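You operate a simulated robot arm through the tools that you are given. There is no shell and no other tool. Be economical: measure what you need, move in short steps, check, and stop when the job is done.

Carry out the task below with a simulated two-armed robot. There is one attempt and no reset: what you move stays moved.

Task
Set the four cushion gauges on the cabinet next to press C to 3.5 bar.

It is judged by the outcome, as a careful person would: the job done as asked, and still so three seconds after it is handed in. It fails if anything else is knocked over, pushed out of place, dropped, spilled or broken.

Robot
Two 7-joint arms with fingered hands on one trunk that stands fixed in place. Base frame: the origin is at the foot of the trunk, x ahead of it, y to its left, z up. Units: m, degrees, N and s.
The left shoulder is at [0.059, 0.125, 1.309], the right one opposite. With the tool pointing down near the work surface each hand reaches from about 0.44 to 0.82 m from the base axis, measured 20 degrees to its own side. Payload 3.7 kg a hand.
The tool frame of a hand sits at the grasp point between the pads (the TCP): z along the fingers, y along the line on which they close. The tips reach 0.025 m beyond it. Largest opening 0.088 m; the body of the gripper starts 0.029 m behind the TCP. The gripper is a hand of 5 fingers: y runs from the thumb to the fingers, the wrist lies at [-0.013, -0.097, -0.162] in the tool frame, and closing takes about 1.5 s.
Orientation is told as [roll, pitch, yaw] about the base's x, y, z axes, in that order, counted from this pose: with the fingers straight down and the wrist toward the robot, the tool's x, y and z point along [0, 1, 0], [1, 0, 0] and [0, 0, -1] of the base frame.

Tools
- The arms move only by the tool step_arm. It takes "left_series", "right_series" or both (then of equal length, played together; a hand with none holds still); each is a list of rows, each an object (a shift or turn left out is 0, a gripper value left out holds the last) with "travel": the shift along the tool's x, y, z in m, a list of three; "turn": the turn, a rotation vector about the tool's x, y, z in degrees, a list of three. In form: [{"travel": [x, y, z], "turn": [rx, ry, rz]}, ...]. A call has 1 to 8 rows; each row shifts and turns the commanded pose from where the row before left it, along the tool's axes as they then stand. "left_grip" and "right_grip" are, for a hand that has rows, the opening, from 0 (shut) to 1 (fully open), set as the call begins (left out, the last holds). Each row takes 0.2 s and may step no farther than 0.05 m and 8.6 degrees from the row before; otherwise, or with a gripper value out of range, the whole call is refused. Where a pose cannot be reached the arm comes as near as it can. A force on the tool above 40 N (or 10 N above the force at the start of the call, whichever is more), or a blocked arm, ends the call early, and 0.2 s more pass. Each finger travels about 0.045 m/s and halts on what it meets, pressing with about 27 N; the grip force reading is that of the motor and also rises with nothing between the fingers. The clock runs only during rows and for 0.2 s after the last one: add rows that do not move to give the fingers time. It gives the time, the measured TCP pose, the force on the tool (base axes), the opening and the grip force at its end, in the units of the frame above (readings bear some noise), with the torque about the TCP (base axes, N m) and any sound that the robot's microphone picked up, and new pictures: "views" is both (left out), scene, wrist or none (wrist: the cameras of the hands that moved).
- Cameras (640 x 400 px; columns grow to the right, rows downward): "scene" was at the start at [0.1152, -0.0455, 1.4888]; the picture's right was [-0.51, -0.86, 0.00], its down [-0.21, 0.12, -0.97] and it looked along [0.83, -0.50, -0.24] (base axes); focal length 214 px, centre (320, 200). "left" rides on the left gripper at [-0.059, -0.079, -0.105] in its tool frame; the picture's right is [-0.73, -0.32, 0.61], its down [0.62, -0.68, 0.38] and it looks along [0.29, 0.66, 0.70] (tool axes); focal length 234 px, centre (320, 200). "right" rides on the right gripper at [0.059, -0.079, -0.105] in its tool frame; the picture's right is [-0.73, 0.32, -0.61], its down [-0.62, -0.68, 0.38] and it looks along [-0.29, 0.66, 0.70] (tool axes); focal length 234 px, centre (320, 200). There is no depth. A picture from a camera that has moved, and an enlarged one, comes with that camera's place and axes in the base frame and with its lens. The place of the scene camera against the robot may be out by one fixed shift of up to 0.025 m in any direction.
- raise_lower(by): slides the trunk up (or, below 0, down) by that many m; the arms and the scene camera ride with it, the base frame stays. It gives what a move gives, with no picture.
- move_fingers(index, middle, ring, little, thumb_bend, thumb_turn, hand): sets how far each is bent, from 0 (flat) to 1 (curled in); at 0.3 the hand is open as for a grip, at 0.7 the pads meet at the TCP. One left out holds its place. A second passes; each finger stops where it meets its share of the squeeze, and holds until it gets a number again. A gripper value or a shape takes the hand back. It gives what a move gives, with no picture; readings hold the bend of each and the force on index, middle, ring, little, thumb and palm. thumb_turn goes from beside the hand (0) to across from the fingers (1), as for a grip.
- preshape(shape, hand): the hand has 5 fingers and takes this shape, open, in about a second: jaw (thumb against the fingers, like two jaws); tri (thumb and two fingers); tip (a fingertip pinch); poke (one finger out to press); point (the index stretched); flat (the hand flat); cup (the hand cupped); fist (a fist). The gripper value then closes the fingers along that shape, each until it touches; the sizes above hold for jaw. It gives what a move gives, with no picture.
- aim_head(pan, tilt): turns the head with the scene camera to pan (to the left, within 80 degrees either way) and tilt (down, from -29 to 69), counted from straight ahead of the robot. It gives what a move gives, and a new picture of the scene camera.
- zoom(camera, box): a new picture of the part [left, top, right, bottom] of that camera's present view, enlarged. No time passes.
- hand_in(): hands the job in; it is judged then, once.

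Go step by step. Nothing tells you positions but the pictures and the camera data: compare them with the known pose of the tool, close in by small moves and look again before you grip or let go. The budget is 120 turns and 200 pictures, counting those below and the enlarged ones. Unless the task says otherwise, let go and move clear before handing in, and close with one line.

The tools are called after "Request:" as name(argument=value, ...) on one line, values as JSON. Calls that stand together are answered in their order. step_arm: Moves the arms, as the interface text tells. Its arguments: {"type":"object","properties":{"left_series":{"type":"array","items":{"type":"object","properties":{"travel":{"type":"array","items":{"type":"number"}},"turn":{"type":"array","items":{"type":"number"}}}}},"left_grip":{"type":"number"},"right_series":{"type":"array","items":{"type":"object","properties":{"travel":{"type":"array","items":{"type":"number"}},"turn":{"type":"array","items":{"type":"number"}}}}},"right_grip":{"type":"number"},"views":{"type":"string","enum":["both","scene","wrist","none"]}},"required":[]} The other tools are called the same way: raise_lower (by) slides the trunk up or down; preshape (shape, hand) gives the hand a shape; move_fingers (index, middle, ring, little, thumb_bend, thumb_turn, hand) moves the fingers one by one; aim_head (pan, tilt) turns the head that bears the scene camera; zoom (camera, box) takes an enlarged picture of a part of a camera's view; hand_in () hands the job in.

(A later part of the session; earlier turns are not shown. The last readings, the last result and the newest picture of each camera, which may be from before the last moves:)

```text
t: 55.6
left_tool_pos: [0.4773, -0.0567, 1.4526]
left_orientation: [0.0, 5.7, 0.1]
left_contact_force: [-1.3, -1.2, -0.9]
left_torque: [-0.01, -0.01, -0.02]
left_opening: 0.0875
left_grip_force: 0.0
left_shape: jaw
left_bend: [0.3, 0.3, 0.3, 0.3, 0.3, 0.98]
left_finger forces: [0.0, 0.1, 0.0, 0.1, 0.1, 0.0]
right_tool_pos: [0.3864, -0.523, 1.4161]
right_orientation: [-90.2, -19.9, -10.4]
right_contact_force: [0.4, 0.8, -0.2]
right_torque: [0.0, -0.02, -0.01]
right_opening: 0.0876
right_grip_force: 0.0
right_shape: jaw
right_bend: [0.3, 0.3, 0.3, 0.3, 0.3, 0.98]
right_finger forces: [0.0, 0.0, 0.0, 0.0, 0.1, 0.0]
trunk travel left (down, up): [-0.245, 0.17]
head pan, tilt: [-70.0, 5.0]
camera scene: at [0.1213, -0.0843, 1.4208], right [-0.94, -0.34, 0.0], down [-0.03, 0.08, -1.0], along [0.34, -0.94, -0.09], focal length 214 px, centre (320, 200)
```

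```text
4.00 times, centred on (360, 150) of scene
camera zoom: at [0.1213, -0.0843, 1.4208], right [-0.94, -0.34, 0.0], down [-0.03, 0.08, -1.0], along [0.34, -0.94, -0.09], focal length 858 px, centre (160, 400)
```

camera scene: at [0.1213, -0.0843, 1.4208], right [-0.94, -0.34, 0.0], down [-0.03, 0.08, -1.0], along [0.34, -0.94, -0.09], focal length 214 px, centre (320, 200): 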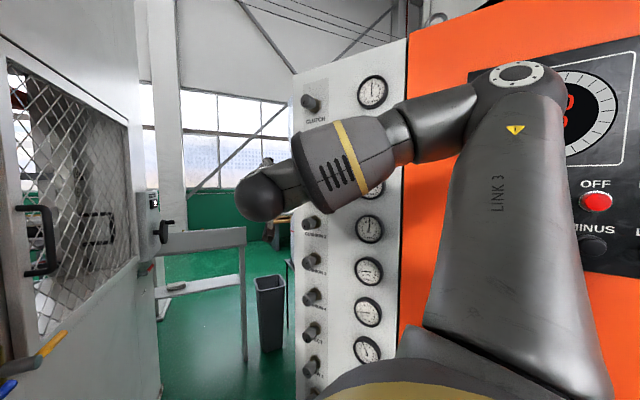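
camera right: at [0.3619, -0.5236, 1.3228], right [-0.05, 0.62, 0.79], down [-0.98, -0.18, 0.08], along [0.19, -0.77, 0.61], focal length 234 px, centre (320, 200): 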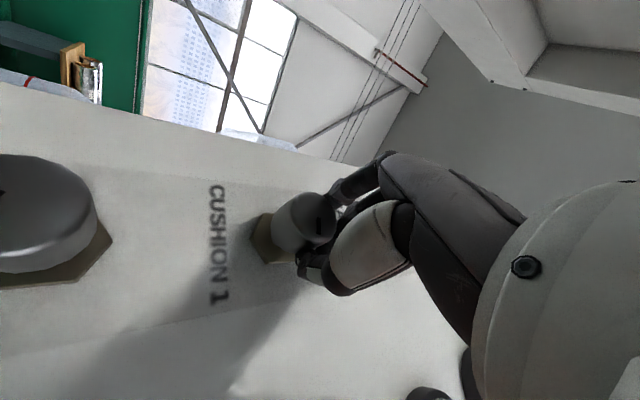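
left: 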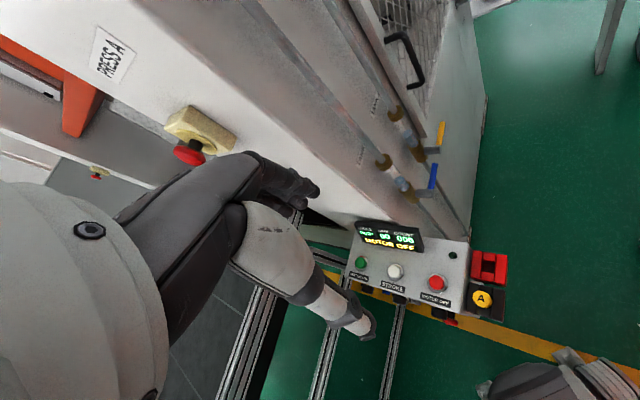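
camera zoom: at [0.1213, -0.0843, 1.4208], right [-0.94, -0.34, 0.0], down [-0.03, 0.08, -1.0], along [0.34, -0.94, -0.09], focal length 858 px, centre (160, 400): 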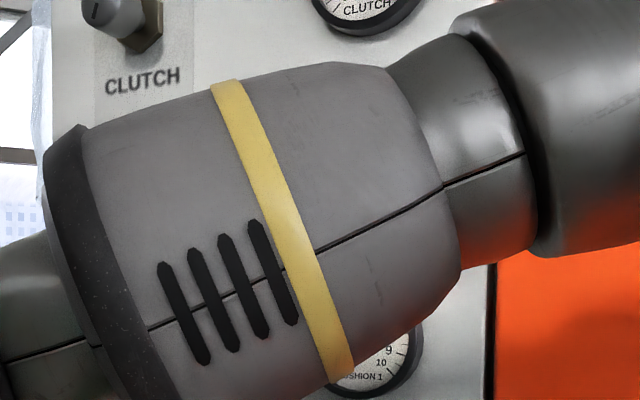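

The forearm hides gauge 1. Lowering the trunk 0.12 and raising the hand back to test the roll range in free air.

Request:
raise_lower(by=-0.12)

Request:
step_arm(right_series=[{"travel": [-0.035, 0.013, 0]}, {"travel": [-0.035, 0.013, 0]}, {"travel": [-0.035, 0.013, 0]}, {"turn": [0, 0, 8.5]}, {"turn": [0, 0, 8.5]}, {"turn": [0, 0, 8.5]}, {"turn": [0, 0, 8.5]}, {"turn": [0, 0, 8.5]}], views="scene")

Request:
step_arm(right_series=[{"turn": [0, 0, 8.5]}, {"turn": [0, 0, 8.5]}, {"turn": [0, 0, 8.5]}, {}], views="none")

```text
t: 57.1
left_tool_pos: [0.4752, -0.0564, 1.3345]
left_orientation: [-0.1, 5.6, 0.0]
left_contact_force: [0.3, 0.4, -0.3]
left_torque: [0.02, -0.01, 0.0]
left_opening: 0.0878
left_grip_force: 0.0
left_shape: jaw
left_bend: [0.3, 0.3, 0.3, 0.3, 0.3, 0.98]
left_finger forces: [0.0, 0.0, 0.0, 0.0, 0.0, 0.0]
right_tool_pos: [0.3838, -0.5244, 1.2974]
right_orientation: [-90.1, -20.1, -10.3]
right_contact_force: [-0.5, 0.0, -0.2]
right_torque: [0.02, -0.01, 0.01]
right_opening: 0.0876
right_grip_force: 0.0
right_shape: jaw
right_bend: [0.3, 0.3, 0.3, 0.3, 0.3, 0.98]
right_finger forces: [0.0, 0.0, 0.1, 0.0, 0.0, 0.1]
trunk travel left (down, up): [-0.125, 0.29]
head pan, tilt: [-70.0, 5.0]
```

```text
t: 58.9
left_tool_pos: [0.4776, -0.0567, 1.3326]
left_orientation: [-0.1, 5.6, 0.1]
left_contact_force: [0.7, 0.0, 0.0]
left_torque: [-0.01, -0.01, -0.01]
left_opening: 0.0876
left_grip_force: 0.1
left_shape: jaw
left_bend: [0.3, 0.3, 0.3, 0.3, 0.3, 0.98]
left_finger forces: [0.0, 0.1, 0.0, 0.0, 0.0, 0.1]
right_tool_pos: [0.3886, -0.5228, 1.4066]
right_orientation: [-90.7, -62.5, -9.8]
right_contact_force: [-0.5, 0.0, -0.5]
right_torque: [0.02, -0.01, -0.02]
right_opening: 0.0876
right_grip_force: 0.0
right_shape: jaw
right_bend: [0.3, 0.3, 0.3, 0.3, 0.3, 0.98]
right_finger forces: [0.0, 0.0, 0.0, 0.1, 0.0, 0.1]
trunk travel left (down, up): [-0.125, 0.29]
head pan, tilt: [-70.0, 5.0]
camera scene: at [0.2487, -0.0841, 1.2878], right [-0.94, -0.34, 0.0], down [-0.03, 0.08, -1.0], along [0.34, -0.94, -0.09], focal length 214 px, centre (320, 200)
```

scene: 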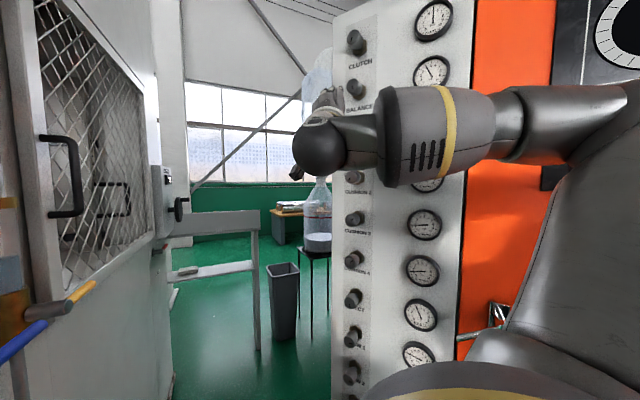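

```text
t: 59.9
left_tool_pos: [0.478, -0.0571, 1.3331]
left_orientation: [-0.1, 5.7, 0.1]
left_contact_force: [0.1, -0.4, 1.4]
left_torque: [0.02, 0.03, 0.02]
left_opening: 0.0877
left_grip_force: 0.0
left_shape: jaw
left_bend: [0.3, 0.3, 0.3, 0.3, 0.3, 0.98]
left_finger forces: [0.0, 0.0, 0.0, 0.1, 0.0, 0.1]
right_tool_pos: [0.3869, -0.5239, 1.4084]
right_orientation: [-95.6, -88.1, -4.9]
right_contact_force: [-0.7, -0.4, -0.6]
right_torque: [0.03, 0.01, 0.0]
right_opening: 0.0877
right_grip_force: 0.1
right_shape: jaw
right_bend: [0.3, 0.3, 0.3, 0.3, 0.3, 0.98]
right_finger forces: [0.0, 0.1, 0.1, 0.1, 0.0, 0.0]
trunk travel left (down, up): [-0.125, 0.29]
head pan, tilt: [-70.0, 5.0]
```

The full 20–88° range is reachable at this height. I'll roll back to about −14°, align, and approach again.

Request:
step_arm(right_series=[{"turn": [0, 0, -8.5]}, {"turn": [0, 0, -8.5]}, {"turn": [0, 0, -8.5]}, {"turn": [0, 0, -8.5]}, {"turn": [0, 0, -8.5]}, {"turn": [0, 0, -8.5]}, {"turn": [0, 0, -8.5]}, {"turn": [0, 0, -8.5]}], views="none")

Request:
step_arm(right_series=[{"turn": [0, 0, -8.5]}, {"turn": [0, 0, -8.5]}, {"turn": [0, 0, -8.5]}, {"turn": [0, 0, -8.5]}, {"travel": [-0.0025, 0.01, 0.04]}, {"travel": [0, 0, 0.02]}, {}], views="both")

```text
t: 61.7
left_tool_pos: [0.4769, -0.0569, 1.3325]
left_orientation: [-0.1, 5.7, 0.0]
left_contact_force: [-0.6, -0.3, -0.2]
left_torque: [0.04, 0.0, 0.0]
left_opening: 0.0878
left_grip_force: 0.1
left_shape: jaw
left_bend: [0.3, 0.3, 0.3, 0.3, 0.3, 0.98]
left_finger forces: [0.1, 0.0, 0.0, 0.0, 0.1, 0.1]
right_tool_pos: [0.386, -0.5226, 1.4075]
right_orientation: [-90.2, -19.9, -10.3]
right_contact_force: [-0.3, -0.8, 0.1]
right_torque: [0.02, 0.03, 0.0]
right_opening: 0.0879
right_grip_force: 0.1
right_shape: jaw
right_bend: [0.3, 0.3, 0.3, 0.3, 0.3, 0.98]
right_finger forces: [0.0, 0.0, 0.1, 0.0, 0.1, 0.0]
trunk travel left (down, up): [-0.125, 0.29]
head pan, tilt: [-70.0, 5.0]
```

```text
t: 63.3
left_tool_pos: [0.4774, -0.0581, 1.3333]
left_orientation: [-0.2, 5.7, 0.2]
left_contact_force: [1.0, -0.4, 0.7]
left_torque: [0.0, -0.01, 0.02]
left_opening: 0.0879
left_grip_force: 0.0
left_shape: jaw
left_bend: [0.3, 0.3, 0.3, 0.3, 0.3, 0.98]
left_finger forces: [0.0, 0.1, 0.1, 0.0, 0.1, 0.0]
right_tool_pos: [0.4805, -0.5684, 1.2399]
right_orientation: [-90.3, 13.8, -10.5]
right_contact_force: [-0.5, 0.5, 0.3]
right_torque: [-0.03, 0.0, 0.0]
right_opening: 0.0877
right_grip_force: 0.0
right_shape: jaw
right_bend: [0.3, 0.3, 0.3, 0.3, 0.3, 0.98]
right_finger forces: [0.0, 0.0, 0.0, 0.0, 0.0, 0.0]
right hand out of reach, approached as far as the arm can: row 1, 2, 3, 4, 5, 6
trunk travel left (down, up): [-0.125, 0.29]
head pan, tilt: [-70.0, 5.0]
camera scene: at [0.2483, -0.0841, 1.288], right [-0.94, -0.34, 0.0], down [-0.03, 0.08, -1.0], along [0.34, -0.94, -0.09], focal length 214 px, centre (320, 200)
camera right: at [0.4096, -0.4482, 1.2011], right [0.59, 0.51, 0.62], down [-0.57, -0.28, 0.77], along [0.57, -0.81, 0.13], focal length 234 px, centre (320, 200)
```

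scene: 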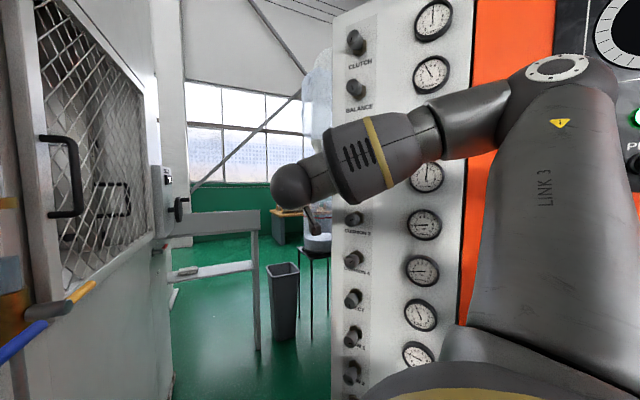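
right: 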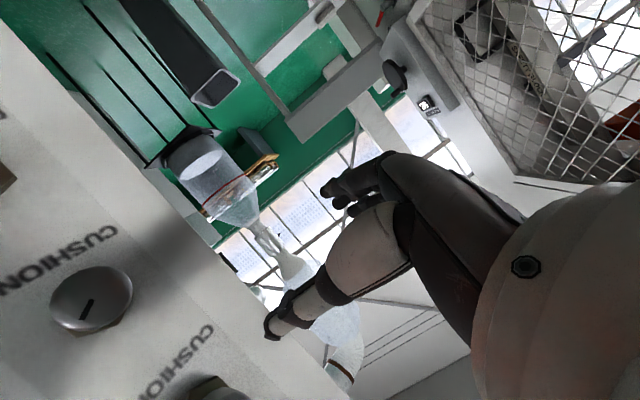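

Below 20° isn't reachable here, so I'll use the 20–100° range. Rolling back to 20° slightly retracted.

Request:
step_arm(right_series=[{"travel": [0, 0, -0.04]}, {"turn": [0, 0, 8.5]}, {"turn": [0, 0, 8.5]}, {"turn": [0, 0, 8.5]}, {"turn": [0, 0, 8.5]}, {"turn": [0, 0, 4]}, {}], views="both")

```text
t: 64.9
left_tool_pos: [0.4779, -0.0584, 1.3333]
left_orientation: [-0.2, 5.8, 0.1]
left_contact_force: [-0.1, 0.3, -0.3]
left_torque: [0.0, 0.02, 0.02]
left_opening: 0.0879
left_grip_force: 0.2
left_shape: jaw
left_bend: [0.3, 0.3, 0.3, 0.3, 0.3, 0.98]
left_finger forces: [0.0, 0.0, 0.0, 0.1, 0.0, 0.1]
right_tool_pos: [0.4895, -0.5249, 1.2393]
right_orientation: [-90.3, -24.1, -10.3]
right_contact_force: [-0.1, 0.2, 0.5]
right_torque: [0.0, 0.03, 0.0]
right_opening: 0.0877
right_grip_force: 0.1
right_shape: jaw
right_bend: [0.3, 0.3, 0.3, 0.3, 0.3, 0.98]
right_finger forces: [0.0, 0.0, 0.1, 0.0, 0.1, 0.0]
trunk travel left (down, up): [-0.125, 0.29]
head pan, tilt: [-70.0, 5.0]
camera scene: at [0.2483, -0.084, 1.288], right [-0.94, -0.34, 0.0], down [-0.03, 0.08, -1.0], along [0.34, -0.94, -0.09], focal length 214 px, centre (320, 200)
camera right: at [0.4596, -0.4133, 1.1535], right [0.11, 0.6, 0.79], down [-0.93, -0.22, 0.29], along [0.35, -0.77, 0.54], focal length 234 px, centre (320, 200)
```

scene: 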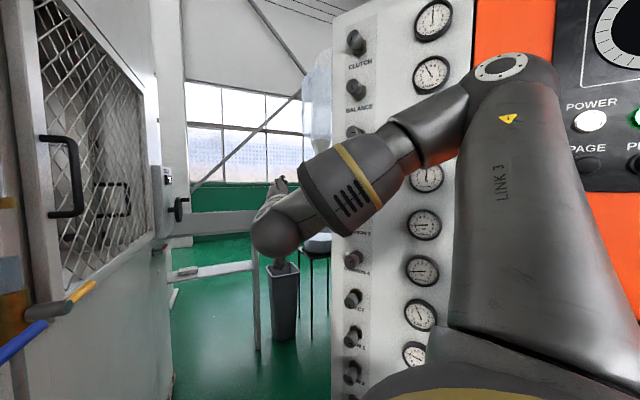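
right: 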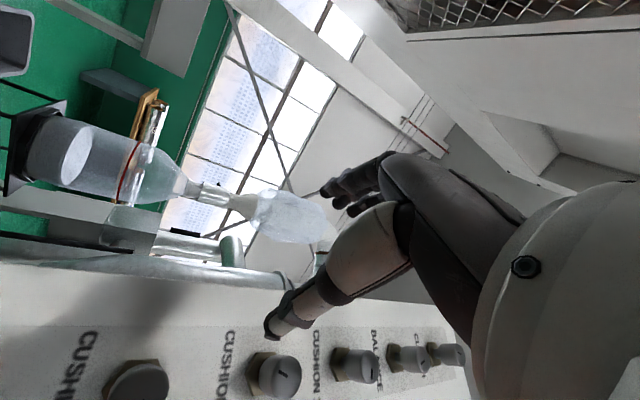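

Moving back up to the Cushion 1 pre-grasp at 24° roll.

Request:
step_arm(right_series=[{"travel": [-0.039, -0.0045, 0]}, {"travel": [-0.039, -0.0045, 0]}, {"travel": [-0.039, -0.0045, 0]}, {"travel": [-0.039, -0.0045, 0]}, {"travel": [-0.039, -0.0045, 0.02]}, {"travel": [0, 0, 0.02]}, {}], views="wrist")

```text
t: 66.5
left_tool_pos: [0.4765, -0.0579, 1.3336]
left_orientation: [-0.1, 5.7, 0.0]
left_contact_force: [-0.2, 0.4, 0.4]
left_torque: [-0.04, -0.01, -0.03]
left_opening: 0.0878
left_grip_force: 0.1
left_shape: jaw
left_bend: [0.3, 0.3, 0.3, 0.3, 0.3, 0.98]
left_finger forces: [0.0, 0.0, 0.1, 0.0, 0.0, 0.1]
right_tool_pos: [0.385, -0.5464, 1.4085]
right_orientation: [-90.3, -24.0, -10.3]
right_contact_force: [-0.7, 0.6, -0.5]
right_torque: [0.0, -0.01, -0.03]
right_opening: 0.0876
right_grip_force: 0.0
right_shape: jaw
right_bend: [0.3, 0.3, 0.3, 0.3, 0.3, 0.98]
right_finger forces: [0.0, 0.0, 0.0, 0.1, 0.0, 0.1]
trunk travel left (down, up): [-0.125, 0.29]
head pan, tilt: [-70.0, 5.0]
camera right: at [0.3553, -0.4343, 1.3227], right [0.11, 0.6, 0.79], down [-0.93, -0.22, 0.29], along [0.35, -0.77, 0.54], focal length 234 px, centre (320, 200)
```

right: 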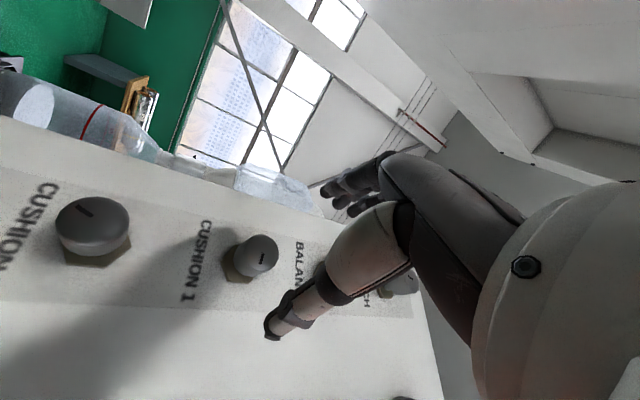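

Knob 1 front at (0.376, −0.631, 1.407). Moving in and closing.

Request:
step_arm(right_series=[{"travel": [0.002, 0.0055, 0.033]}, {"travel": [0, 0, 0.033]}, {"travel": [0, 0, 0.03]}, {}], views="none")

Request:
step_arm(right_series=[{}, {}, {}, {}, {}, {}], right_grip=0, views="both")

```text
t: 67.5
left_tool_pos: [0.4782, -0.057, 1.3333]
left_orientation: [-0.2, 5.7, 0.1]
left_contact_force: [0.3, 0.0, 0.3]
left_torque: [0.01, -0.01, -0.01]
left_opening: 0.0877
left_grip_force: 0.1
left_shape: jaw
left_bend: [0.3, 0.3, 0.3, 0.3, 0.3, 0.98]
left_finger forces: [0.0, 0.0, 0.0, 0.1, 0.0, 0.0]
right_tool_pos: [0.3729, -0.6398, 1.4086]
right_orientation: [-90.4, -24.0, -10.3]
right_contact_force: [1.1, 0.1, -0.1]
right_torque: [-0.02, 0.01, 0.0]
right_opening: 0.0878
right_grip_force: 0.0
right_shape: jaw
right_bend: [0.3, 0.3, 0.3, 0.3, 0.3, 0.98]
right_finger forces: [0.0, 0.1, 0.1, 0.0, 0.1, 0.0]
trunk travel left (down, up): [-0.125, 0.29]
head pan, tilt: [-70.0, 5.0]
```

```text
t: 68.9
left_tool_pos: [0.477, -0.0568, 1.334]
left_orientation: [-0.1, 5.7, 0.1]
left_contact_force: [-1.2, -0.5, 0.1]
left_torque: [0.01, -0.03, -0.01]
left_opening: 0.0875
left_grip_force: 0.0
left_shape: jaw
left_bend: [0.3, 0.3, 0.3, 0.3, 0.3, 0.98]
left_finger forces: [0.0, 0.1, 0.1, 0.0, 0.0, 0.0]
right_tool_pos: [0.3726, -0.6404, 1.4096]
right_orientation: [-90.3, -24.1, -10.5]
right_contact_force: [-3.6, -0.1, -0.9]
right_torque: [-0.03, 0.02, -0.07]
right_opening: 0.025
right_grip_force: 26.9
right_shape: jaw
right_bend: [0.74, 0.55, 0.57, 0.54, 0.75, 1.0]
right_finger forces: [12.9, 6.1, 0.1, 0.1, 21.2, 0.0]
trunk travel left (down, up): [-0.125, 0.29]
head pan, tilt: [-70.0, 5.0]
camera scene: at [0.2477, -0.0841, 1.2881], right [-0.94, -0.34, 0.0], down [-0.03, 0.08, -1.0], along [0.34, -0.94, -0.09], focal length 214 px, centre (320, 200)
camera right: at [0.343, -0.5279, 1.3238], right [0.11, 0.6, 0.79], down [-0.93, -0.22, 0.29], along [0.35, -0.77, 0.54], focal length 234 px, centre (320, 200)
```

scene: 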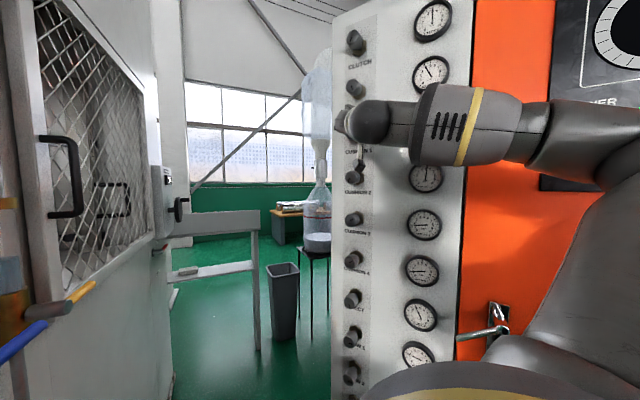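
right: 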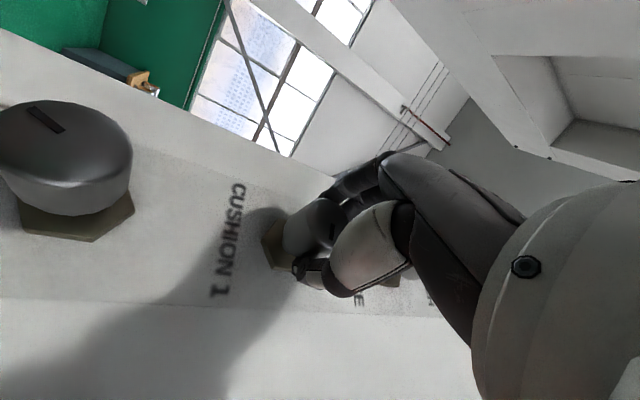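

Gripped again; a small 17° turn to see whether it holds.

Request:
step_arm(right_series=[{"turn": [0, 0, 8.5]}, {"turn": [0, 0, 8.5]}, {}], views="both")

Request:
zoom(camera="right", box=[240, 160, 400, 260])

Request:
zoom(camera="scene", box=[330, 50, 490, 150])

```text
t: 69.7
left_tool_pos: [0.4764, -0.0572, 1.3323]
left_orientation: [0.0, 5.7, 0.1]
left_contact_force: [0.4, -0.5, -0.2]
left_torque: [-0.01, 0.0, -0.02]
left_opening: 0.0879
left_grip_force: 0.0
left_shape: jaw
left_bend: [0.3, 0.3, 0.3, 0.3, 0.3, 0.98]
left_finger forces: [0.0, 0.0, 0.1, 0.1, 0.0, 0.1]
right_tool_pos: [0.3729, -0.6402, 1.4081]
right_orientation: [-90.1, -41.1, -10.3]
right_contact_force: [-5.7, 3.2, -7.7]
right_torque: [0.15, 0.05, -0.08]
right_opening: 0.0239
right_grip_force: 26.5
right_shape: jaw
right_bend: [0.74, 0.56, 0.57, 0.54, 0.75, 1.0]
right_finger forces: [12.2, 5.1, 0.0, 0.0, 24.5, 0.1]
trunk travel left (down, up): [-0.125, 0.29]
head pan, tilt: [-70.0, 5.0]
camera scene: at [0.2477, -0.0842, 1.2881], right [-0.94, -0.34, 0.0], down [-0.03, 0.08, -1.0], along [0.34, -0.94, -0.09], focal length 214 px, centre (320, 200)
camera right: at [0.3701, -0.5333, 1.3125], right [-0.12, 0.64, 0.76], down [-0.98, -0.21, 0.02], along [0.17, -0.74, 0.65], focal length 234 px, centre (320, 200)
```

scene: 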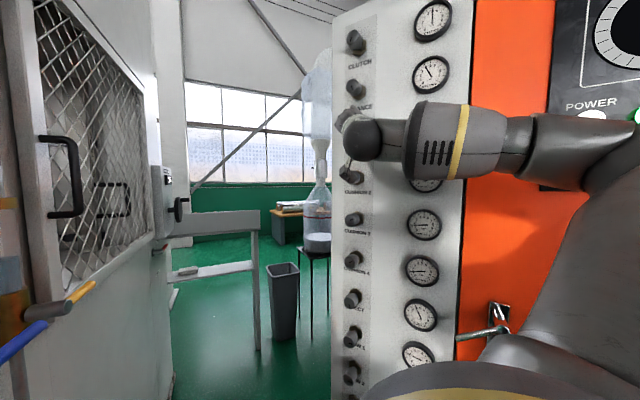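
right: 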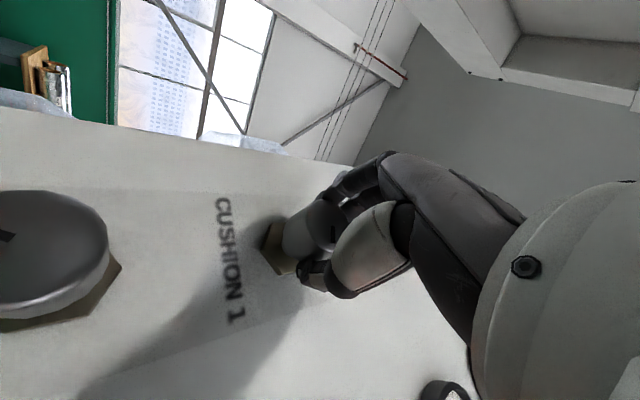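

```text
4.00 times, centred on (320, 210) of right
camera zoom: at [0.3701, -0.5333, 1.3125], right [-0.12, 0.64, 0.76], down [-0.98, -0.21, 0.02], along [0.17, -0.74, 0.65], focal length 937 px, centre (320, 160)
```

zoom: 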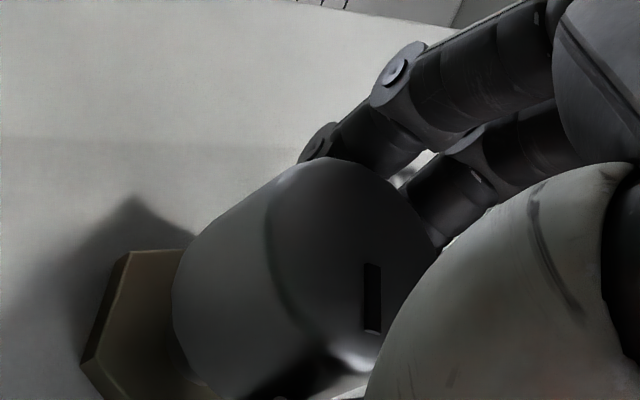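

```text
4.00 times, centred on (410, 100) of scene
camera zoom: at [0.2477, -0.0842, 1.2881], right [-0.94, -0.34, 0.0], down [-0.03, 0.08, -1.0], along [0.34, -0.94, -0.09], focal length 858 px, centre (-40, 600)
```

zoom: 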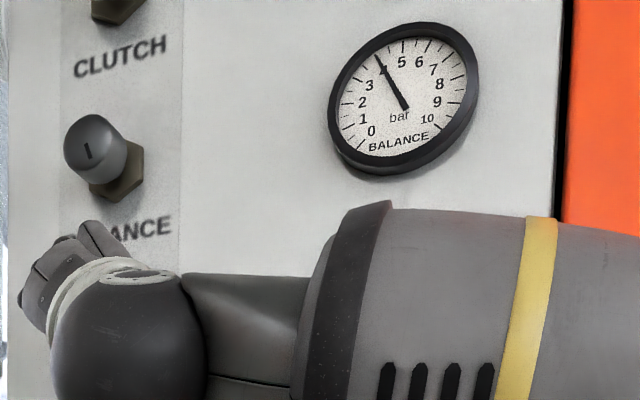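

The knob's mark is turning with the hand. Continuing clockwise another 51°.

Request:
step_arm(right_series=[{"turn": [0, 0, 8.5]}, {"turn": [0, 0, 8.5]}, {"turn": [0, 0, 8.5]}, {"turn": [0, 0, 8.5]}, {"turn": [0, 0, 8.5]}, {"turn": [0, 0, 8.5]}, {}], views="both")

Request:
zoom(camera="right", box=[240, 160, 560, 360])

```text
t: 71.3
left_tool_pos: [0.4764, -0.0561, 1.3339]
left_orientation: [0.0, 5.7, 0.0]
left_contact_force: [0.5, 0.1, 0.6]
left_torque: [0.01, 0.0, -0.02]
left_opening: 0.0878
left_grip_force: 0.1
left_shape: jaw
left_bend: [0.3, 0.3, 0.3, 0.3, 0.3, 0.98]
left_finger forces: [0.0, 0.0, 0.0, 0.0, 0.0, 0.1]
right_tool_pos: [0.3719, -0.6401, 1.4089]
right_orientation: [-90.3, -46.7, -10.3]
right_contact_force: [-3.8, 5.0, -11.3]
right_torque: [0.23, 0.06, -0.09]
right_opening: 0.0235
right_grip_force: 26.6
right_shape: jaw
right_bend: [0.75, 0.57, 0.57, 0.54, 0.75, 1.0]
right_finger forces: [12.0, 4.4, 0.0, 0.0, 24.9, 0.1]
right hand out of reach, approached as far as the arm can: row 2, 3, 4, 5, 6
trunk travel left (down, up): [-0.125, 0.29]
head pan, tilt: [-70.0, 5.0]
camera scene: at [0.2481, -0.0841, 1.288], right [-0.94, -0.34, 0.0], down [-0.03, 0.08, -1.0], along [0.34, -0.94, -0.09], focal length 214 px, centre (320, 200)
camera right: at [0.3795, -0.5354, 1.3112], right [-0.19, 0.66, 0.73], down [-0.98, -0.21, -0.07], along [0.11, -0.73, 0.68], focal length 234 px, centre (320, 200)
```

scene: 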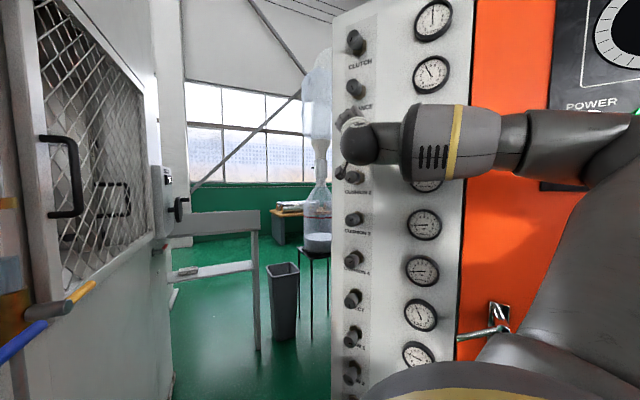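
right: 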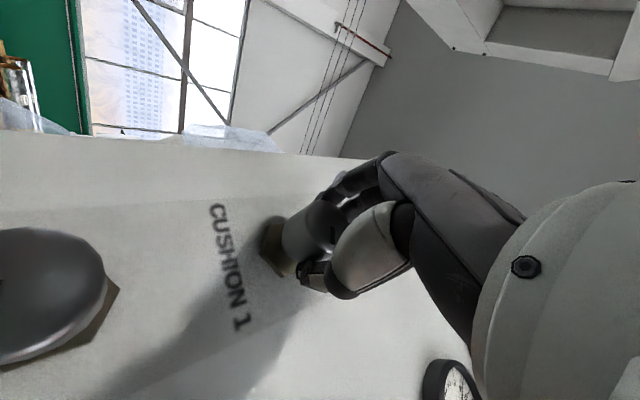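

```text
2.00 times, centred on (400, 260) of right
camera zoom: at [0.3795, -0.5354, 1.3112], right [-0.19, 0.66, 0.73], down [-0.98, -0.21, -0.07], along [0.11, -0.73, 0.68], focal length 468 px, centre (160, 80)
```

zoom: 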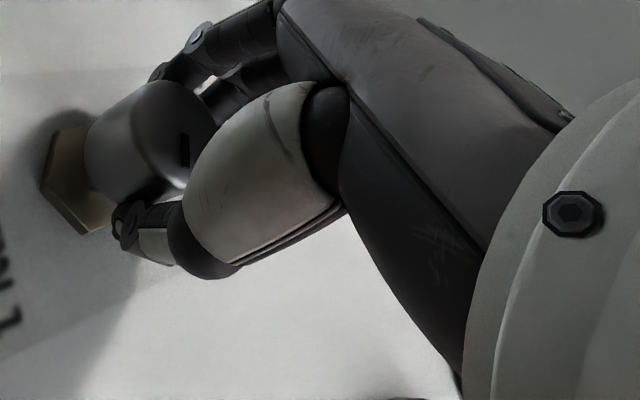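

The arm's roll stops at ~47° here. I'll release, retract, and roll to look at gauge 1 with the wrist camera to learn how much 22° changed it.

Request:
step_arm(right_series=[{}, {}, {}, {}, {}], right_grip=1, views="none")

Request:
step_arm(right_series=[{"travel": [0, 0, -0.04]}, {"travel": [0, 0, -0.04]}, {"travel": [0, 0, -0.04]}, {"turn": [0, 0, 8.5]}, {"turn": [0, 0, 8.5]}, {"turn": [0, 0, 8.5]}, {"turn": [0, 0, 8.5]}, {"turn": [0, 0, 8.5]}], views="both")

Request:
zoom(camera="right", box=[260, 275, 460, 400])

```text
t: 72.5
left_tool_pos: [0.477, -0.0579, 1.3319]
left_orientation: [-0.1, 5.7, 0.1]
left_contact_force: [0.0, 0.6, -1.0]
left_torque: [0.0, -0.01, -0.04]
left_opening: 0.0877
left_grip_force: 0.1
left_shape: jaw
left_bend: [0.3, 0.3, 0.3, 0.3, 0.3, 0.98]
left_finger forces: [0.1, 0.0, 0.0, 0.1, 0.0, 0.0]
right_tool_pos: [0.3726, -0.6403, 1.4084]
right_orientation: [-90.4, -46.6, -10.1]
right_contact_force: [0.2, -0.4, -0.4]
right_torque: [0.0, 0.01, -0.02]
right_opening: 0.0876
right_grip_force: 0.1
right_shape: jaw
right_bend: [0.3, 0.3, 0.3, 0.3, 0.3, 0.98]
right_finger forces: [0.0, 0.0, 0.0, 0.0, 0.0, 0.0]
trunk travel left (down, up): [-0.125, 0.29]
head pan, tilt: [-70.0, 5.0]
```

```text
t: 74.3
left_tool_pos: [0.4781, -0.0569, 1.332]
left_orientation: [-0.2, 5.7, 0.1]
left_contact_force: [0.3, 0.5, 0.0]
left_torque: [0.0, -0.01, 0.01]
left_opening: 0.0879
left_grip_force: 0.1
left_shape: jaw
left_bend: [0.3, 0.3, 0.3, 0.3, 0.3, 0.98]
left_finger forces: [0.1, 0.0, 0.0, 0.0, 0.0, 0.0]
right_tool_pos: [0.3946, -0.5225, 1.4074]
right_orientation: [-111.8, -89.2, 11.5]
right_contact_force: [0.4, -0.1, 0.1]
right_torque: [0.03, 0.01, -0.04]
right_opening: 0.0877
right_grip_force: 0.1
right_shape: jaw
right_bend: [0.3, 0.3, 0.3, 0.3, 0.3, 0.98]
right_finger forces: [0.0, 0.0, 0.0, 0.0, 0.0, 0.1]
trunk travel left (down, up): [-0.125, 0.29]
head pan, tilt: [-70.0, 5.0]
camera scene: at [0.2488, -0.0841, 1.2878], right [-0.94, -0.34, 0.0], down [-0.03, 0.08, -1.0], along [0.34, -0.94, -0.09], focal length 214 px, centre (320, 200)
camera right: at [0.4693, -0.4297, 1.3284], right [-0.6, 0.73, 0.33], down [-0.69, -0.27, -0.67], along [-0.4, -0.63, 0.66], focal length 234 px, centre (320, 200)
```

scene: 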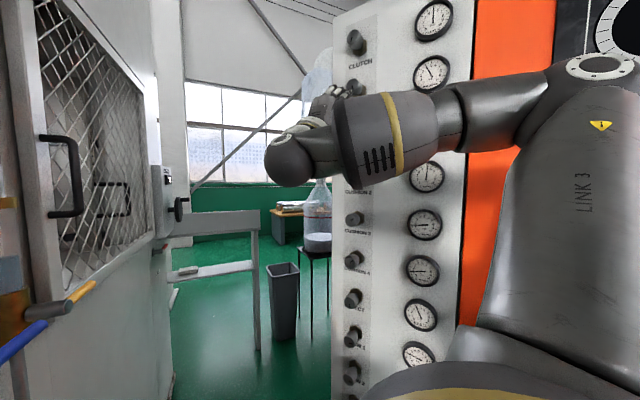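
right: 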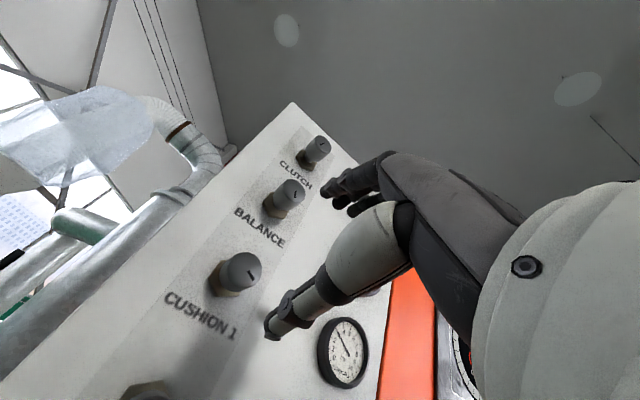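

```text
3.20 times, centred on (360, 338) of right
camera zoom: at [0.4693, -0.4297, 1.3284], right [-0.6, 0.73, 0.33], down [-0.69, -0.27, -0.67], along [-0.4, -0.63, 0.66], focal length 749 px, centre (192, -240)
```

zoom: 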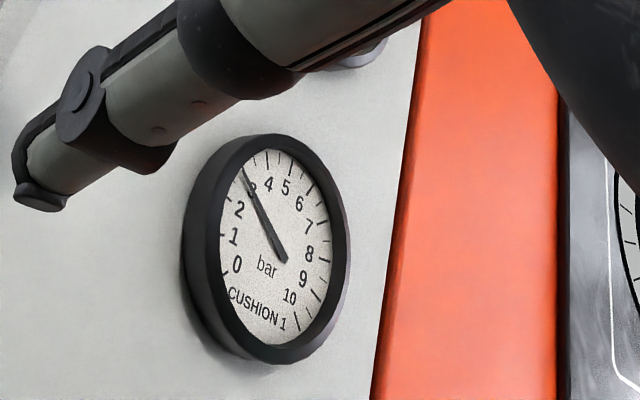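

Gauge 1 now reads about 3.0 — roughly 1.7 bar for ~22°. So about 7° more is needed. Rolling back to ~38°, re-approaching and gripping.

Request:
step_arm(right_series=[{"turn": [0, 0, -8.5]}, {"turn": [0, 0, -8.5]}, {"turn": [0, 0, -8.5]}, {"turn": [0, 0, -8.5]}, {"turn": [0, 0, -8.5]}, {"turn": [0, 0, -8.5]}, {"turn": [0, 0, -8.5]}, {"travel": [0, 0, 0.04]}], views="none")

Request:
step_arm(right_series=[{"travel": [0, 0, 0.04]}, {"travel": [0, 0, 0.04]}, {}], views="none")

Request:
step_arm(right_series=[{}, {}, {}, {}, {}, {}], right_grip=0, views="wrist")

```text
t: 76.1
left_tool_pos: [0.4778, -0.0574, 1.3328]
left_orientation: [0.0, 5.7, 0.1]
left_contact_force: [-0.9, -0.4, -0.3]
left_torque: [0.04, -0.03, -0.02]
left_opening: 0.0877
left_grip_force: 0.0
left_shape: jaw
left_bend: [0.3, 0.3, 0.3, 0.3, 0.3, 0.98]
left_finger forces: [0.0, 0.0, 0.1, 0.1, 0.0, 0.0]
right_tool_pos: [0.3836, -0.5606, 1.4055]
right_orientation: [-90.3, -29.6, -10.3]
right_contact_force: [0.4, -0.3, -0.4]
right_torque: [0.02, 0.03, -0.03]
right_opening: 0.0879
right_grip_force: 0.0
right_shape: jaw
right_bend: [0.3, 0.3, 0.3, 0.3, 0.3, 0.98]
right_finger forces: [0.0, 0.0, 0.1, 0.1, 0.0, 0.0]
trunk travel left (down, up): [-0.125, 0.29]
head pan, tilt: [-70.0, 5.0]
```

```text
t: 76.9
left_tool_pos: [0.4774, -0.0573, 1.333]
left_orientation: [-0.1, 5.7, 0.0]
left_contact_force: [-0.8, -0.4, 0.2]
left_torque: [-0.04, 0.01, -0.02]
left_opening: 0.0879
left_grip_force: 0.1
left_shape: jaw
left_bend: [0.3, 0.3, 0.3, 0.3, 0.3, 0.98]
left_finger forces: [0.0, 0.1, 0.0, 0.0, 0.0, 0.0]
right_tool_pos: [0.3701, -0.6376, 1.4087]
right_orientation: [-90.2, -29.7, -10.3]
right_contact_force: [0.8, -0.2, -0.2]
right_torque: [-0.01, 0.01, 0.02]
right_opening: 0.0879
right_grip_force: 0.1
right_shape: jaw
right_bend: [0.3, 0.3, 0.3, 0.3, 0.3, 0.98]
right_finger forces: [0.0, 0.0, 0.0, 0.0, 0.1, 0.0]
trunk travel left (down, up): [-0.125, 0.29]
head pan, tilt: [-70.0, 5.0]
```

```text
t: 78.3
left_tool_pos: [0.4773, -0.0579, 1.3325]
left_orientation: [-0.1, 5.7, 0.1]
left_contact_force: [0.2, 0.9, -0.1]
left_torque: [0.02, -0.05, 0.0]
left_opening: 0.0876
left_grip_force: 0.1
left_shape: jaw
left_bend: [0.3, 0.3, 0.3, 0.3, 0.3, 0.98]
left_finger forces: [0.0, 0.1, 0.0, 0.0, 0.0, 0.0]
right_tool_pos: [0.3696, -0.6377, 1.4076]
right_orientation: [-90.3, -29.8, -10.4]
right_contact_force: [-4.0, 0.3, -1.0]
right_torque: [0.02, 0.03, -0.01]
right_opening: 0.0243
right_grip_force: 27.1
right_shape: jaw
right_bend: [0.74, 0.53, 0.54, 0.51, 0.75, 1.0]
right_finger forces: [12.5, 5.8, 0.0, 0.0, 22.5, 0.0]
trunk travel left (down, up): [-0.125, 0.29]
head pan, tilt: [-70.0, 5.0]
camera right: at [0.3493, -0.5272, 1.3183], right [0.03, 0.61, 0.79], down [-0.96, -0.21, 0.21], along [0.29, -0.76, 0.58], focal length 234 px, centre (320, 200)
```

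right: 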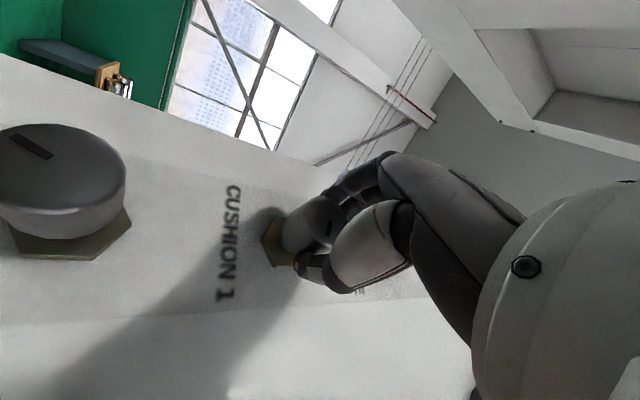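

Gripped at θ≈30°. Turning 7° more, then releasing, retracting and checking.

Request:
step_arm(right_series=[{"turn": [0, 0, 3.5]}, {"turn": [0, 0, 3.5]}, {}, {}], views="none")

Request:
step_arm(right_series=[{}, {}, {}, {}, {}], right_grip=1, views="none")

Request:
step_arm(right_series=[{"travel": [0, 0, -0.04]}, {"travel": [0, 0, -0.04]}, {"travel": [0, 0, -0.04]}, {"turn": [0, 0, 8.5]}, {"turn": [0, 0, 8.5]}, {"turn": [0, 0, 8.5]}, {"turn": [0, 0, 8.5]}, {"turn": [0, 0, 8.5]}], views="wrist")

Request:
zoom(camera="right", box=[300, 300, 460, 400])

```text
t: 79.3
left_tool_pos: [0.4766, -0.0571, 1.3331]
left_orientation: [-0.2, 5.7, 0.1]
left_contact_force: [0.7, 0.6, -0.3]
left_torque: [0.01, -0.01, -0.02]
left_opening: 0.0878
left_grip_force: 0.1
left_shape: jaw
left_bend: [0.3, 0.3, 0.3, 0.3, 0.3, 0.98]
left_finger forces: [0.0, 0.1, 0.0, 0.1, 0.1, 0.0]
right_tool_pos: [0.3714, -0.6382, 1.41]
right_orientation: [-90.3, -36.7, -10.2]
right_contact_force: [-7.1, 10.1, -10.3]
right_torque: [0.23, 0.04, -0.15]
right_opening: 0.0225
right_grip_force: 27.2
right_shape: jaw
right_bend: [0.75, 0.56, 0.54, 0.51, 0.75, 1.0]
right_finger forces: [11.0, 4.2, 0.1, 0.1, 27.5, 0.0]
trunk travel left (down, up): [-0.125, 0.29]
head pan, tilt: [-70.0, 5.0]
```

```text
t: 80.5
left_tool_pos: [0.4781, -0.0572, 1.3327]
left_orientation: [-0.1, 5.7, 0.2]
left_contact_force: [0.6, 0.5, -0.7]
left_torque: [0.03, 0.01, 0.01]
left_opening: 0.0877
left_grip_force: 0.0
left_shape: jaw
left_bend: [0.3, 0.3, 0.3, 0.3, 0.3, 0.98]
left_finger forces: [0.0, 0.1, 0.0, 0.0, 0.1, 0.0]
right_tool_pos: [0.3724, -0.6395, 1.4095]
right_orientation: [-90.3, -36.8, -10.2]
right_contact_force: [-0.4, -0.9, -0.7]
right_torque: [-0.01, 0.0, 0.0]
right_opening: 0.0877
right_grip_force: 0.1
right_shape: jaw
right_bend: [0.3, 0.3, 0.3, 0.3, 0.3, 0.98]
right_finger forces: [0.0, 0.0, 0.0, 0.0, 0.0, 0.0]
trunk travel left (down, up): [-0.125, 0.29]
head pan, tilt: [-70.0, 5.0]
```

```text
t: 82.3
left_tool_pos: [0.4788, -0.0567, 1.3323]
left_orientation: [-0.1, 5.7, 0.2]
left_contact_force: [-0.7, -0.5, 0.0]
left_torque: [-0.01, -0.01, 0.0]
left_opening: 0.0878
left_grip_force: 0.0
left_shape: jaw
left_bend: [0.3, 0.3, 0.3, 0.3, 0.3, 0.98]
left_finger forces: [0.0, 0.0, 0.0, 0.0, 0.0, 0.1]
right_tool_pos: [0.3942, -0.5228, 1.4082]
right_orientation: [-91.6, -79.2, -9.0]
right_contact_force: [-0.1, 0.0, 0.4]
right_torque: [0.02, 0.0, -0.02]
right_opening: 0.0878
right_grip_force: 0.1
right_shape: jaw
right_bend: [0.3, 0.3, 0.3, 0.3, 0.3, 0.98]
right_finger forces: [0.0, 0.1, 0.1, 0.0, 0.0, 0.0]
trunk travel left (down, up): [-0.125, 0.29]
head pan, tilt: [-70.0, 5.0]
camera right: at [0.4539, -0.4271, 1.3206], right [-0.53, 0.72, 0.45], down [-0.8, -0.25, -0.55], along [-0.29, -0.65, 0.7], focal length 234 px, centre (320, 200)
```

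right: 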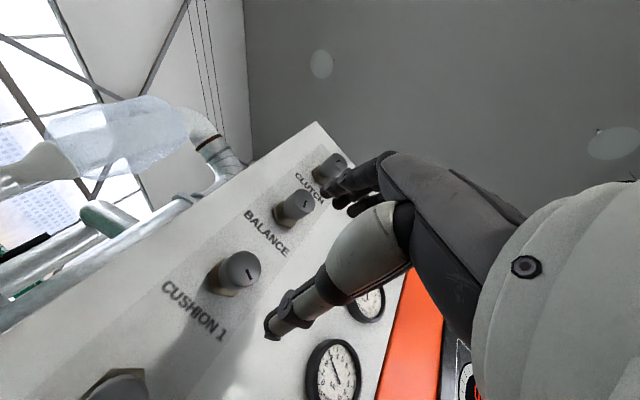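

```text
4.00 times, centred on (380, 350) of right
camera zoom: at [0.4539, -0.4271, 1.3206], right [-0.53, 0.72, 0.45], down [-0.8, -0.25, -0.55], along [-0.29, -0.65, 0.7], focal length 937 px, centre (80, -400)
```

zoom: 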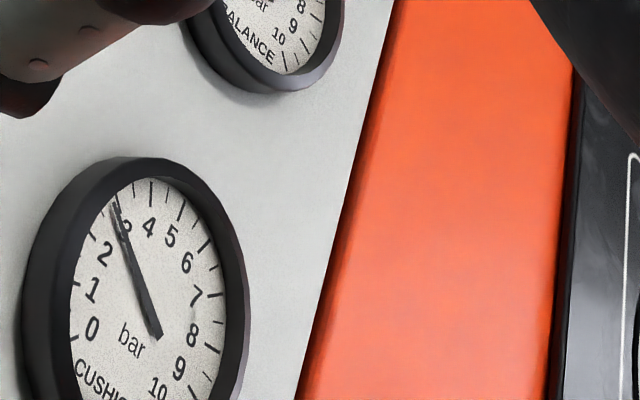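

Gauge 1 now ~3.05; the true ratio seems ~40–45°/bar (the earlier slipped stroke also moved it). I need ~19° more: re-grip at ~22° and turn to ~41°.

Request:
step_arm(right_series=[{"turn": [0, 0, -8.2]}, {"turn": [0, 0, -8.2]}, {"turn": [0, 0, -8.2]}, {"turn": [0, 0, -8.2]}, {"turn": [0, 0, -8.2]}, {"turn": [0, 0, -8.2]}, {"turn": [0, 0, -8.2]}, {"travel": [0, 0, 0.04]}], views="none")

Request:
step_arm(right_series=[{"travel": [0, 0, 0.04]}, {"travel": [0, 0, 0.04]}, {}], views="none")

Request:
step_arm(right_series=[{}, {}, {}, {}, {}, {}], right_grip=0, views="none")

Request:
step_arm(right_series=[{"turn": [0, 0, 6.5]}, {"turn": [0, 0, 6.5]}, {"turn": [0, 0, 6.5]}, {}, {}], views="none")

Request:
step_arm(right_series=[{}, {}, {}, {}, {}], right_grip=1, views="none")

Request:
step_arm(right_series=[{"travel": [0, 0, -0.04]}, {"travel": [0, 0, -0.04]}, {"travel": [0, 0, -0.04]}, {"turn": [0, 0, 8.5]}, {"turn": [0, 0, 8.5]}, {"turn": [0, 0, 8.5]}, {"turn": [0, 0, 8.5]}, {"turn": [0, 0, 8.5]}], views="wrist")

Request:
zoom(camera="right", box=[290, 300, 410, 375])

```text
t: 84.1
left_tool_pos: [0.4773, -0.0575, 1.3323]
left_orientation: [0.0, 5.7, 0.0]
left_contact_force: [0.1, 0.2, 0.1]
left_torque: [0.01, -0.01, 0.01]
left_opening: 0.0877
left_grip_force: 0.1
left_shape: jaw
left_bend: [0.3, 0.3, 0.3, 0.3, 0.3, 0.98]
left_finger forces: [0.0, 0.0, 0.0, 0.0, 0.1, 0.0]
right_tool_pos: [0.3864, -0.5627, 1.4085]
right_orientation: [-90.2, -21.7, -10.3]
right_contact_force: [0.1, 1.0, -1.4]
right_torque: [-0.03, 0.0, 0.03]
right_opening: 0.0878
right_grip_force: 0.1
right_shape: jaw
right_bend: [0.3, 0.3, 0.3, 0.3, 0.3, 0.98]
right_finger forces: [0.1, 0.0, 0.0, 0.0, 0.0, 0.1]
trunk travel left (down, up): [-0.125, 0.29]
head pan, tilt: [-70.0, 5.0]
```

```text
t: 84.9
left_tool_pos: [0.4771, -0.0563, 1.3331]
left_orientation: [0.0, 5.7, 0.1]
left_contact_force: [0.4, -0.7, 0.4]
left_torque: [-0.02, -0.01, 0.02]
left_opening: 0.0875
left_grip_force: 0.1
left_shape: jaw
left_bend: [0.3, 0.3, 0.3, 0.3, 0.3, 0.98]
left_finger forces: [0.0, 0.0, 0.0, 0.0, 0.0, 0.1]
right_tool_pos: [0.3703, -0.6399, 1.407]
right_orientation: [-90.3, -21.7, -10.2]
right_contact_force: [-0.6, 0.6, -0.2]
right_torque: [0.0, 0.0, -0.02]
right_opening: 0.0874
right_grip_force: 0.0
right_shape: jaw
right_bend: [0.3, 0.3, 0.3, 0.3, 0.3, 0.98]
right_finger forces: [0.0, 0.1, 0.1, 0.0, 0.0, 0.0]
trunk travel left (down, up): [-0.125, 0.29]
head pan, tilt: [-70.0, 5.0]
```

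```text
t: 86.3
left_tool_pos: [0.4781, -0.0568, 1.3336]
left_orientation: [-0.1, 5.6, 0.1]
left_contact_force: [0.3, 0.4, -0.7]
left_torque: [0.04, -0.01, 0.04]
left_opening: 0.0876
left_grip_force: 0.0
left_shape: jaw
left_bend: [0.3, 0.3, 0.3, 0.3, 0.3, 0.98]
left_finger forces: [0.0, 0.1, 0.0, 0.0, 0.0, 0.1]
right_tool_pos: [0.3682, -0.6411, 1.4075]
right_orientation: [-90.2, -21.7, -10.4]
right_contact_force: [-4.1, 0.6, -0.8]
right_torque: [0.03, -0.01, -0.04]
right_opening: 0.0246
right_grip_force: 27.2
right_shape: jaw
right_bend: [0.74, 0.52, 0.52, 0.49, 0.75, 1.0]
right_finger forces: [12.4, 5.5, 0.0, 0.1, 22.9, 0.0]
trunk travel left (down, up): [-0.125, 0.29]
head pan, tilt: [-70.0, 5.0]
```

```text
t: 87.5
left_tool_pos: [0.4764, -0.0578, 1.3332]
left_orientation: [0.0, 5.7, 0.1]
left_contact_force: [0.8, -0.4, 0.5]
left_torque: [0.0, 0.03, -0.03]
left_opening: 0.0878
left_grip_force: 0.1
left_shape: jaw
left_bend: [0.3, 0.3, 0.3, 0.3, 0.3, 0.98]
left_finger forces: [0.0, 0.0, 0.0, 0.0, 0.1, 0.0]
right_tool_pos: [0.3713, -0.6419, 1.4083]
right_orientation: [-90.2, -41.3, -10.3]
right_contact_force: [-9.5, 2.7, -11.7]
right_torque: [0.28, 0.06, -0.2]
right_opening: 0.0215
right_grip_force: 27.0
right_shape: jaw
right_bend: [0.75, 0.55, 0.52, 0.49, 0.74, 1.0]
right_finger forces: [10.3, 3.3, 0.0, 0.1, 25.8, 0.0]
trunk travel left (down, up): [-0.125, 0.29]
head pan, tilt: [-70.0, 5.0]
```

```text
t: 88.7
left_tool_pos: [0.4783, -0.058, 1.3328]
left_orientation: [-0.1, 5.8, 0.1]
left_contact_force: [-0.1, -0.5, -0.6]
left_torque: [0.02, -0.01, 0.03]
left_opening: 0.0878
left_grip_force: 0.1
left_shape: jaw
left_bend: [0.3, 0.3, 0.3, 0.3, 0.3, 0.98]
left_finger forces: [0.0, 0.1, 0.0, 0.0, 0.1, 0.0]
right_tool_pos: [0.3721, -0.6406, 1.4095]
right_orientation: [-90.3, -41.3, -10.1]
right_contact_force: [-0.3, 0.2, -0.2]
right_torque: [0.03, -0.04, 0.0]
right_opening: 0.0877
right_grip_force: 0.1
right_shape: jaw
right_bend: [0.3, 0.3, 0.3, 0.3, 0.3, 0.98]
right_finger forces: [0.0, 0.0, 0.0, 0.0, 0.0, 0.0]
trunk travel left (down, up): [-0.125, 0.29]
head pan, tilt: [-70.0, 5.0]
```

```text
t: 90.5
left_tool_pos: [0.4783, -0.0578, 1.3324]
left_orientation: [-0.2, 5.7, 0.1]
left_contact_force: [0.5, -0.1, 0.9]
left_torque: [-0.02, -0.03, -0.01]
left_opening: 0.0879
left_grip_force: 0.1
left_shape: jaw
left_bend: [0.3, 0.3, 0.3, 0.3, 0.3, 0.98]
left_finger forces: [0.0, 0.1, 0.1, 0.1, 0.1, 0.1]
right_tool_pos: [0.3953, -0.5233, 1.4098]
right_orientation: [-92.7, -83.8, -7.8]
right_contact_force: [0.5, 0.5, 0.2]
right_torque: [0.01, 0.01, 0.02]
right_opening: 0.0878
right_grip_force: 0.0
right_shape: jaw
right_bend: [0.3, 0.3, 0.3, 0.3, 0.3, 0.98]
right_finger forces: [0.1, 0.0, 0.1, 0.0, 0.0, 0.1]
trunk travel left (down, up): [-0.125, 0.29]
head pan, tilt: [-70.0, 5.0]
camera right: at [0.4626, -0.4292, 1.3245], right [-0.57, 0.72, 0.4], down [-0.75, -0.26, -0.61], along [-0.34, -0.64, 0.69], focal length 234 px, centre (320, 200)
```

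right: 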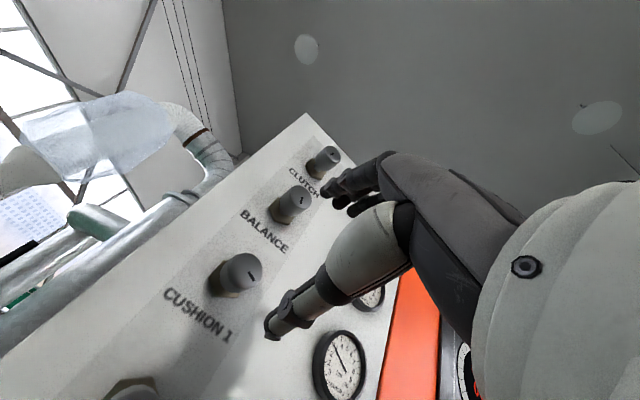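

```text
5.33 times, centred on (350, 338) of right
camera zoom: at [0.4626, -0.4292, 1.3245], right [-0.57, 0.72, 0.4], down [-0.75, -0.26, -0.61], along [-0.34, -0.64, 0.69], focal length 1249 px, centre (160, -533)
```

zoom: 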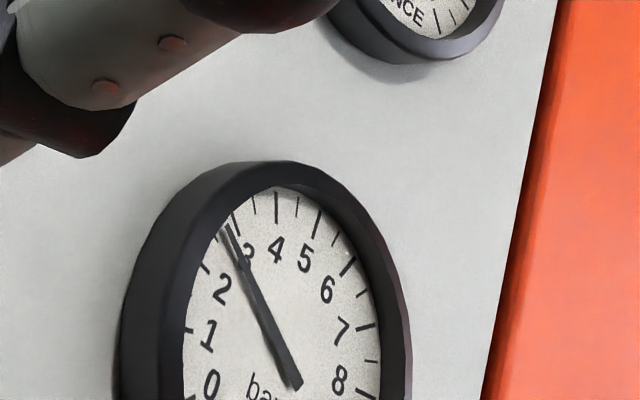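

The needle still sits near 3.0, so that stroke may have slipped. I'll look at the knob's mark closely.

Request:
zoom(camera="right", box=[180, 160, 340, 260])

Request:
zoom(camera="right", box=[180, 230, 340, 330])

```text
4.00 times, centred on (260, 210) of right
camera zoom: at [0.4626, -0.4292, 1.3245], right [-0.57, 0.72, 0.4], down [-0.75, -0.26, -0.61], along [-0.34, -0.64, 0.69], focal length 937 px, centre (560, 160)
```

zoom: 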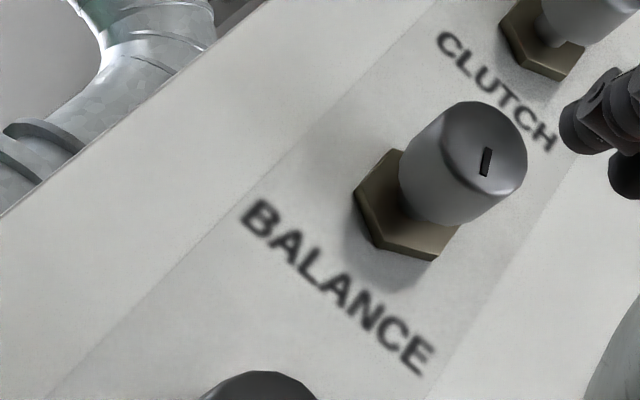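

```text
4.00 times, centred on (260, 280) of right
camera zoom: at [0.4626, -0.4292, 1.3245], right [-0.57, 0.72, 0.4], down [-0.75, -0.26, -0.61], along [-0.34, -0.64, 0.69], focal length 937 px, centre (560, -120)
```

zoom: 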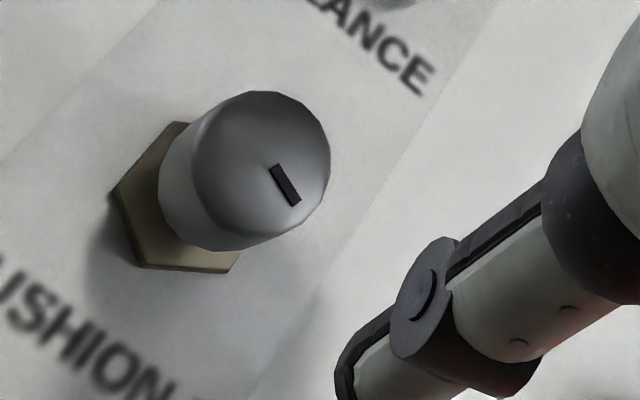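

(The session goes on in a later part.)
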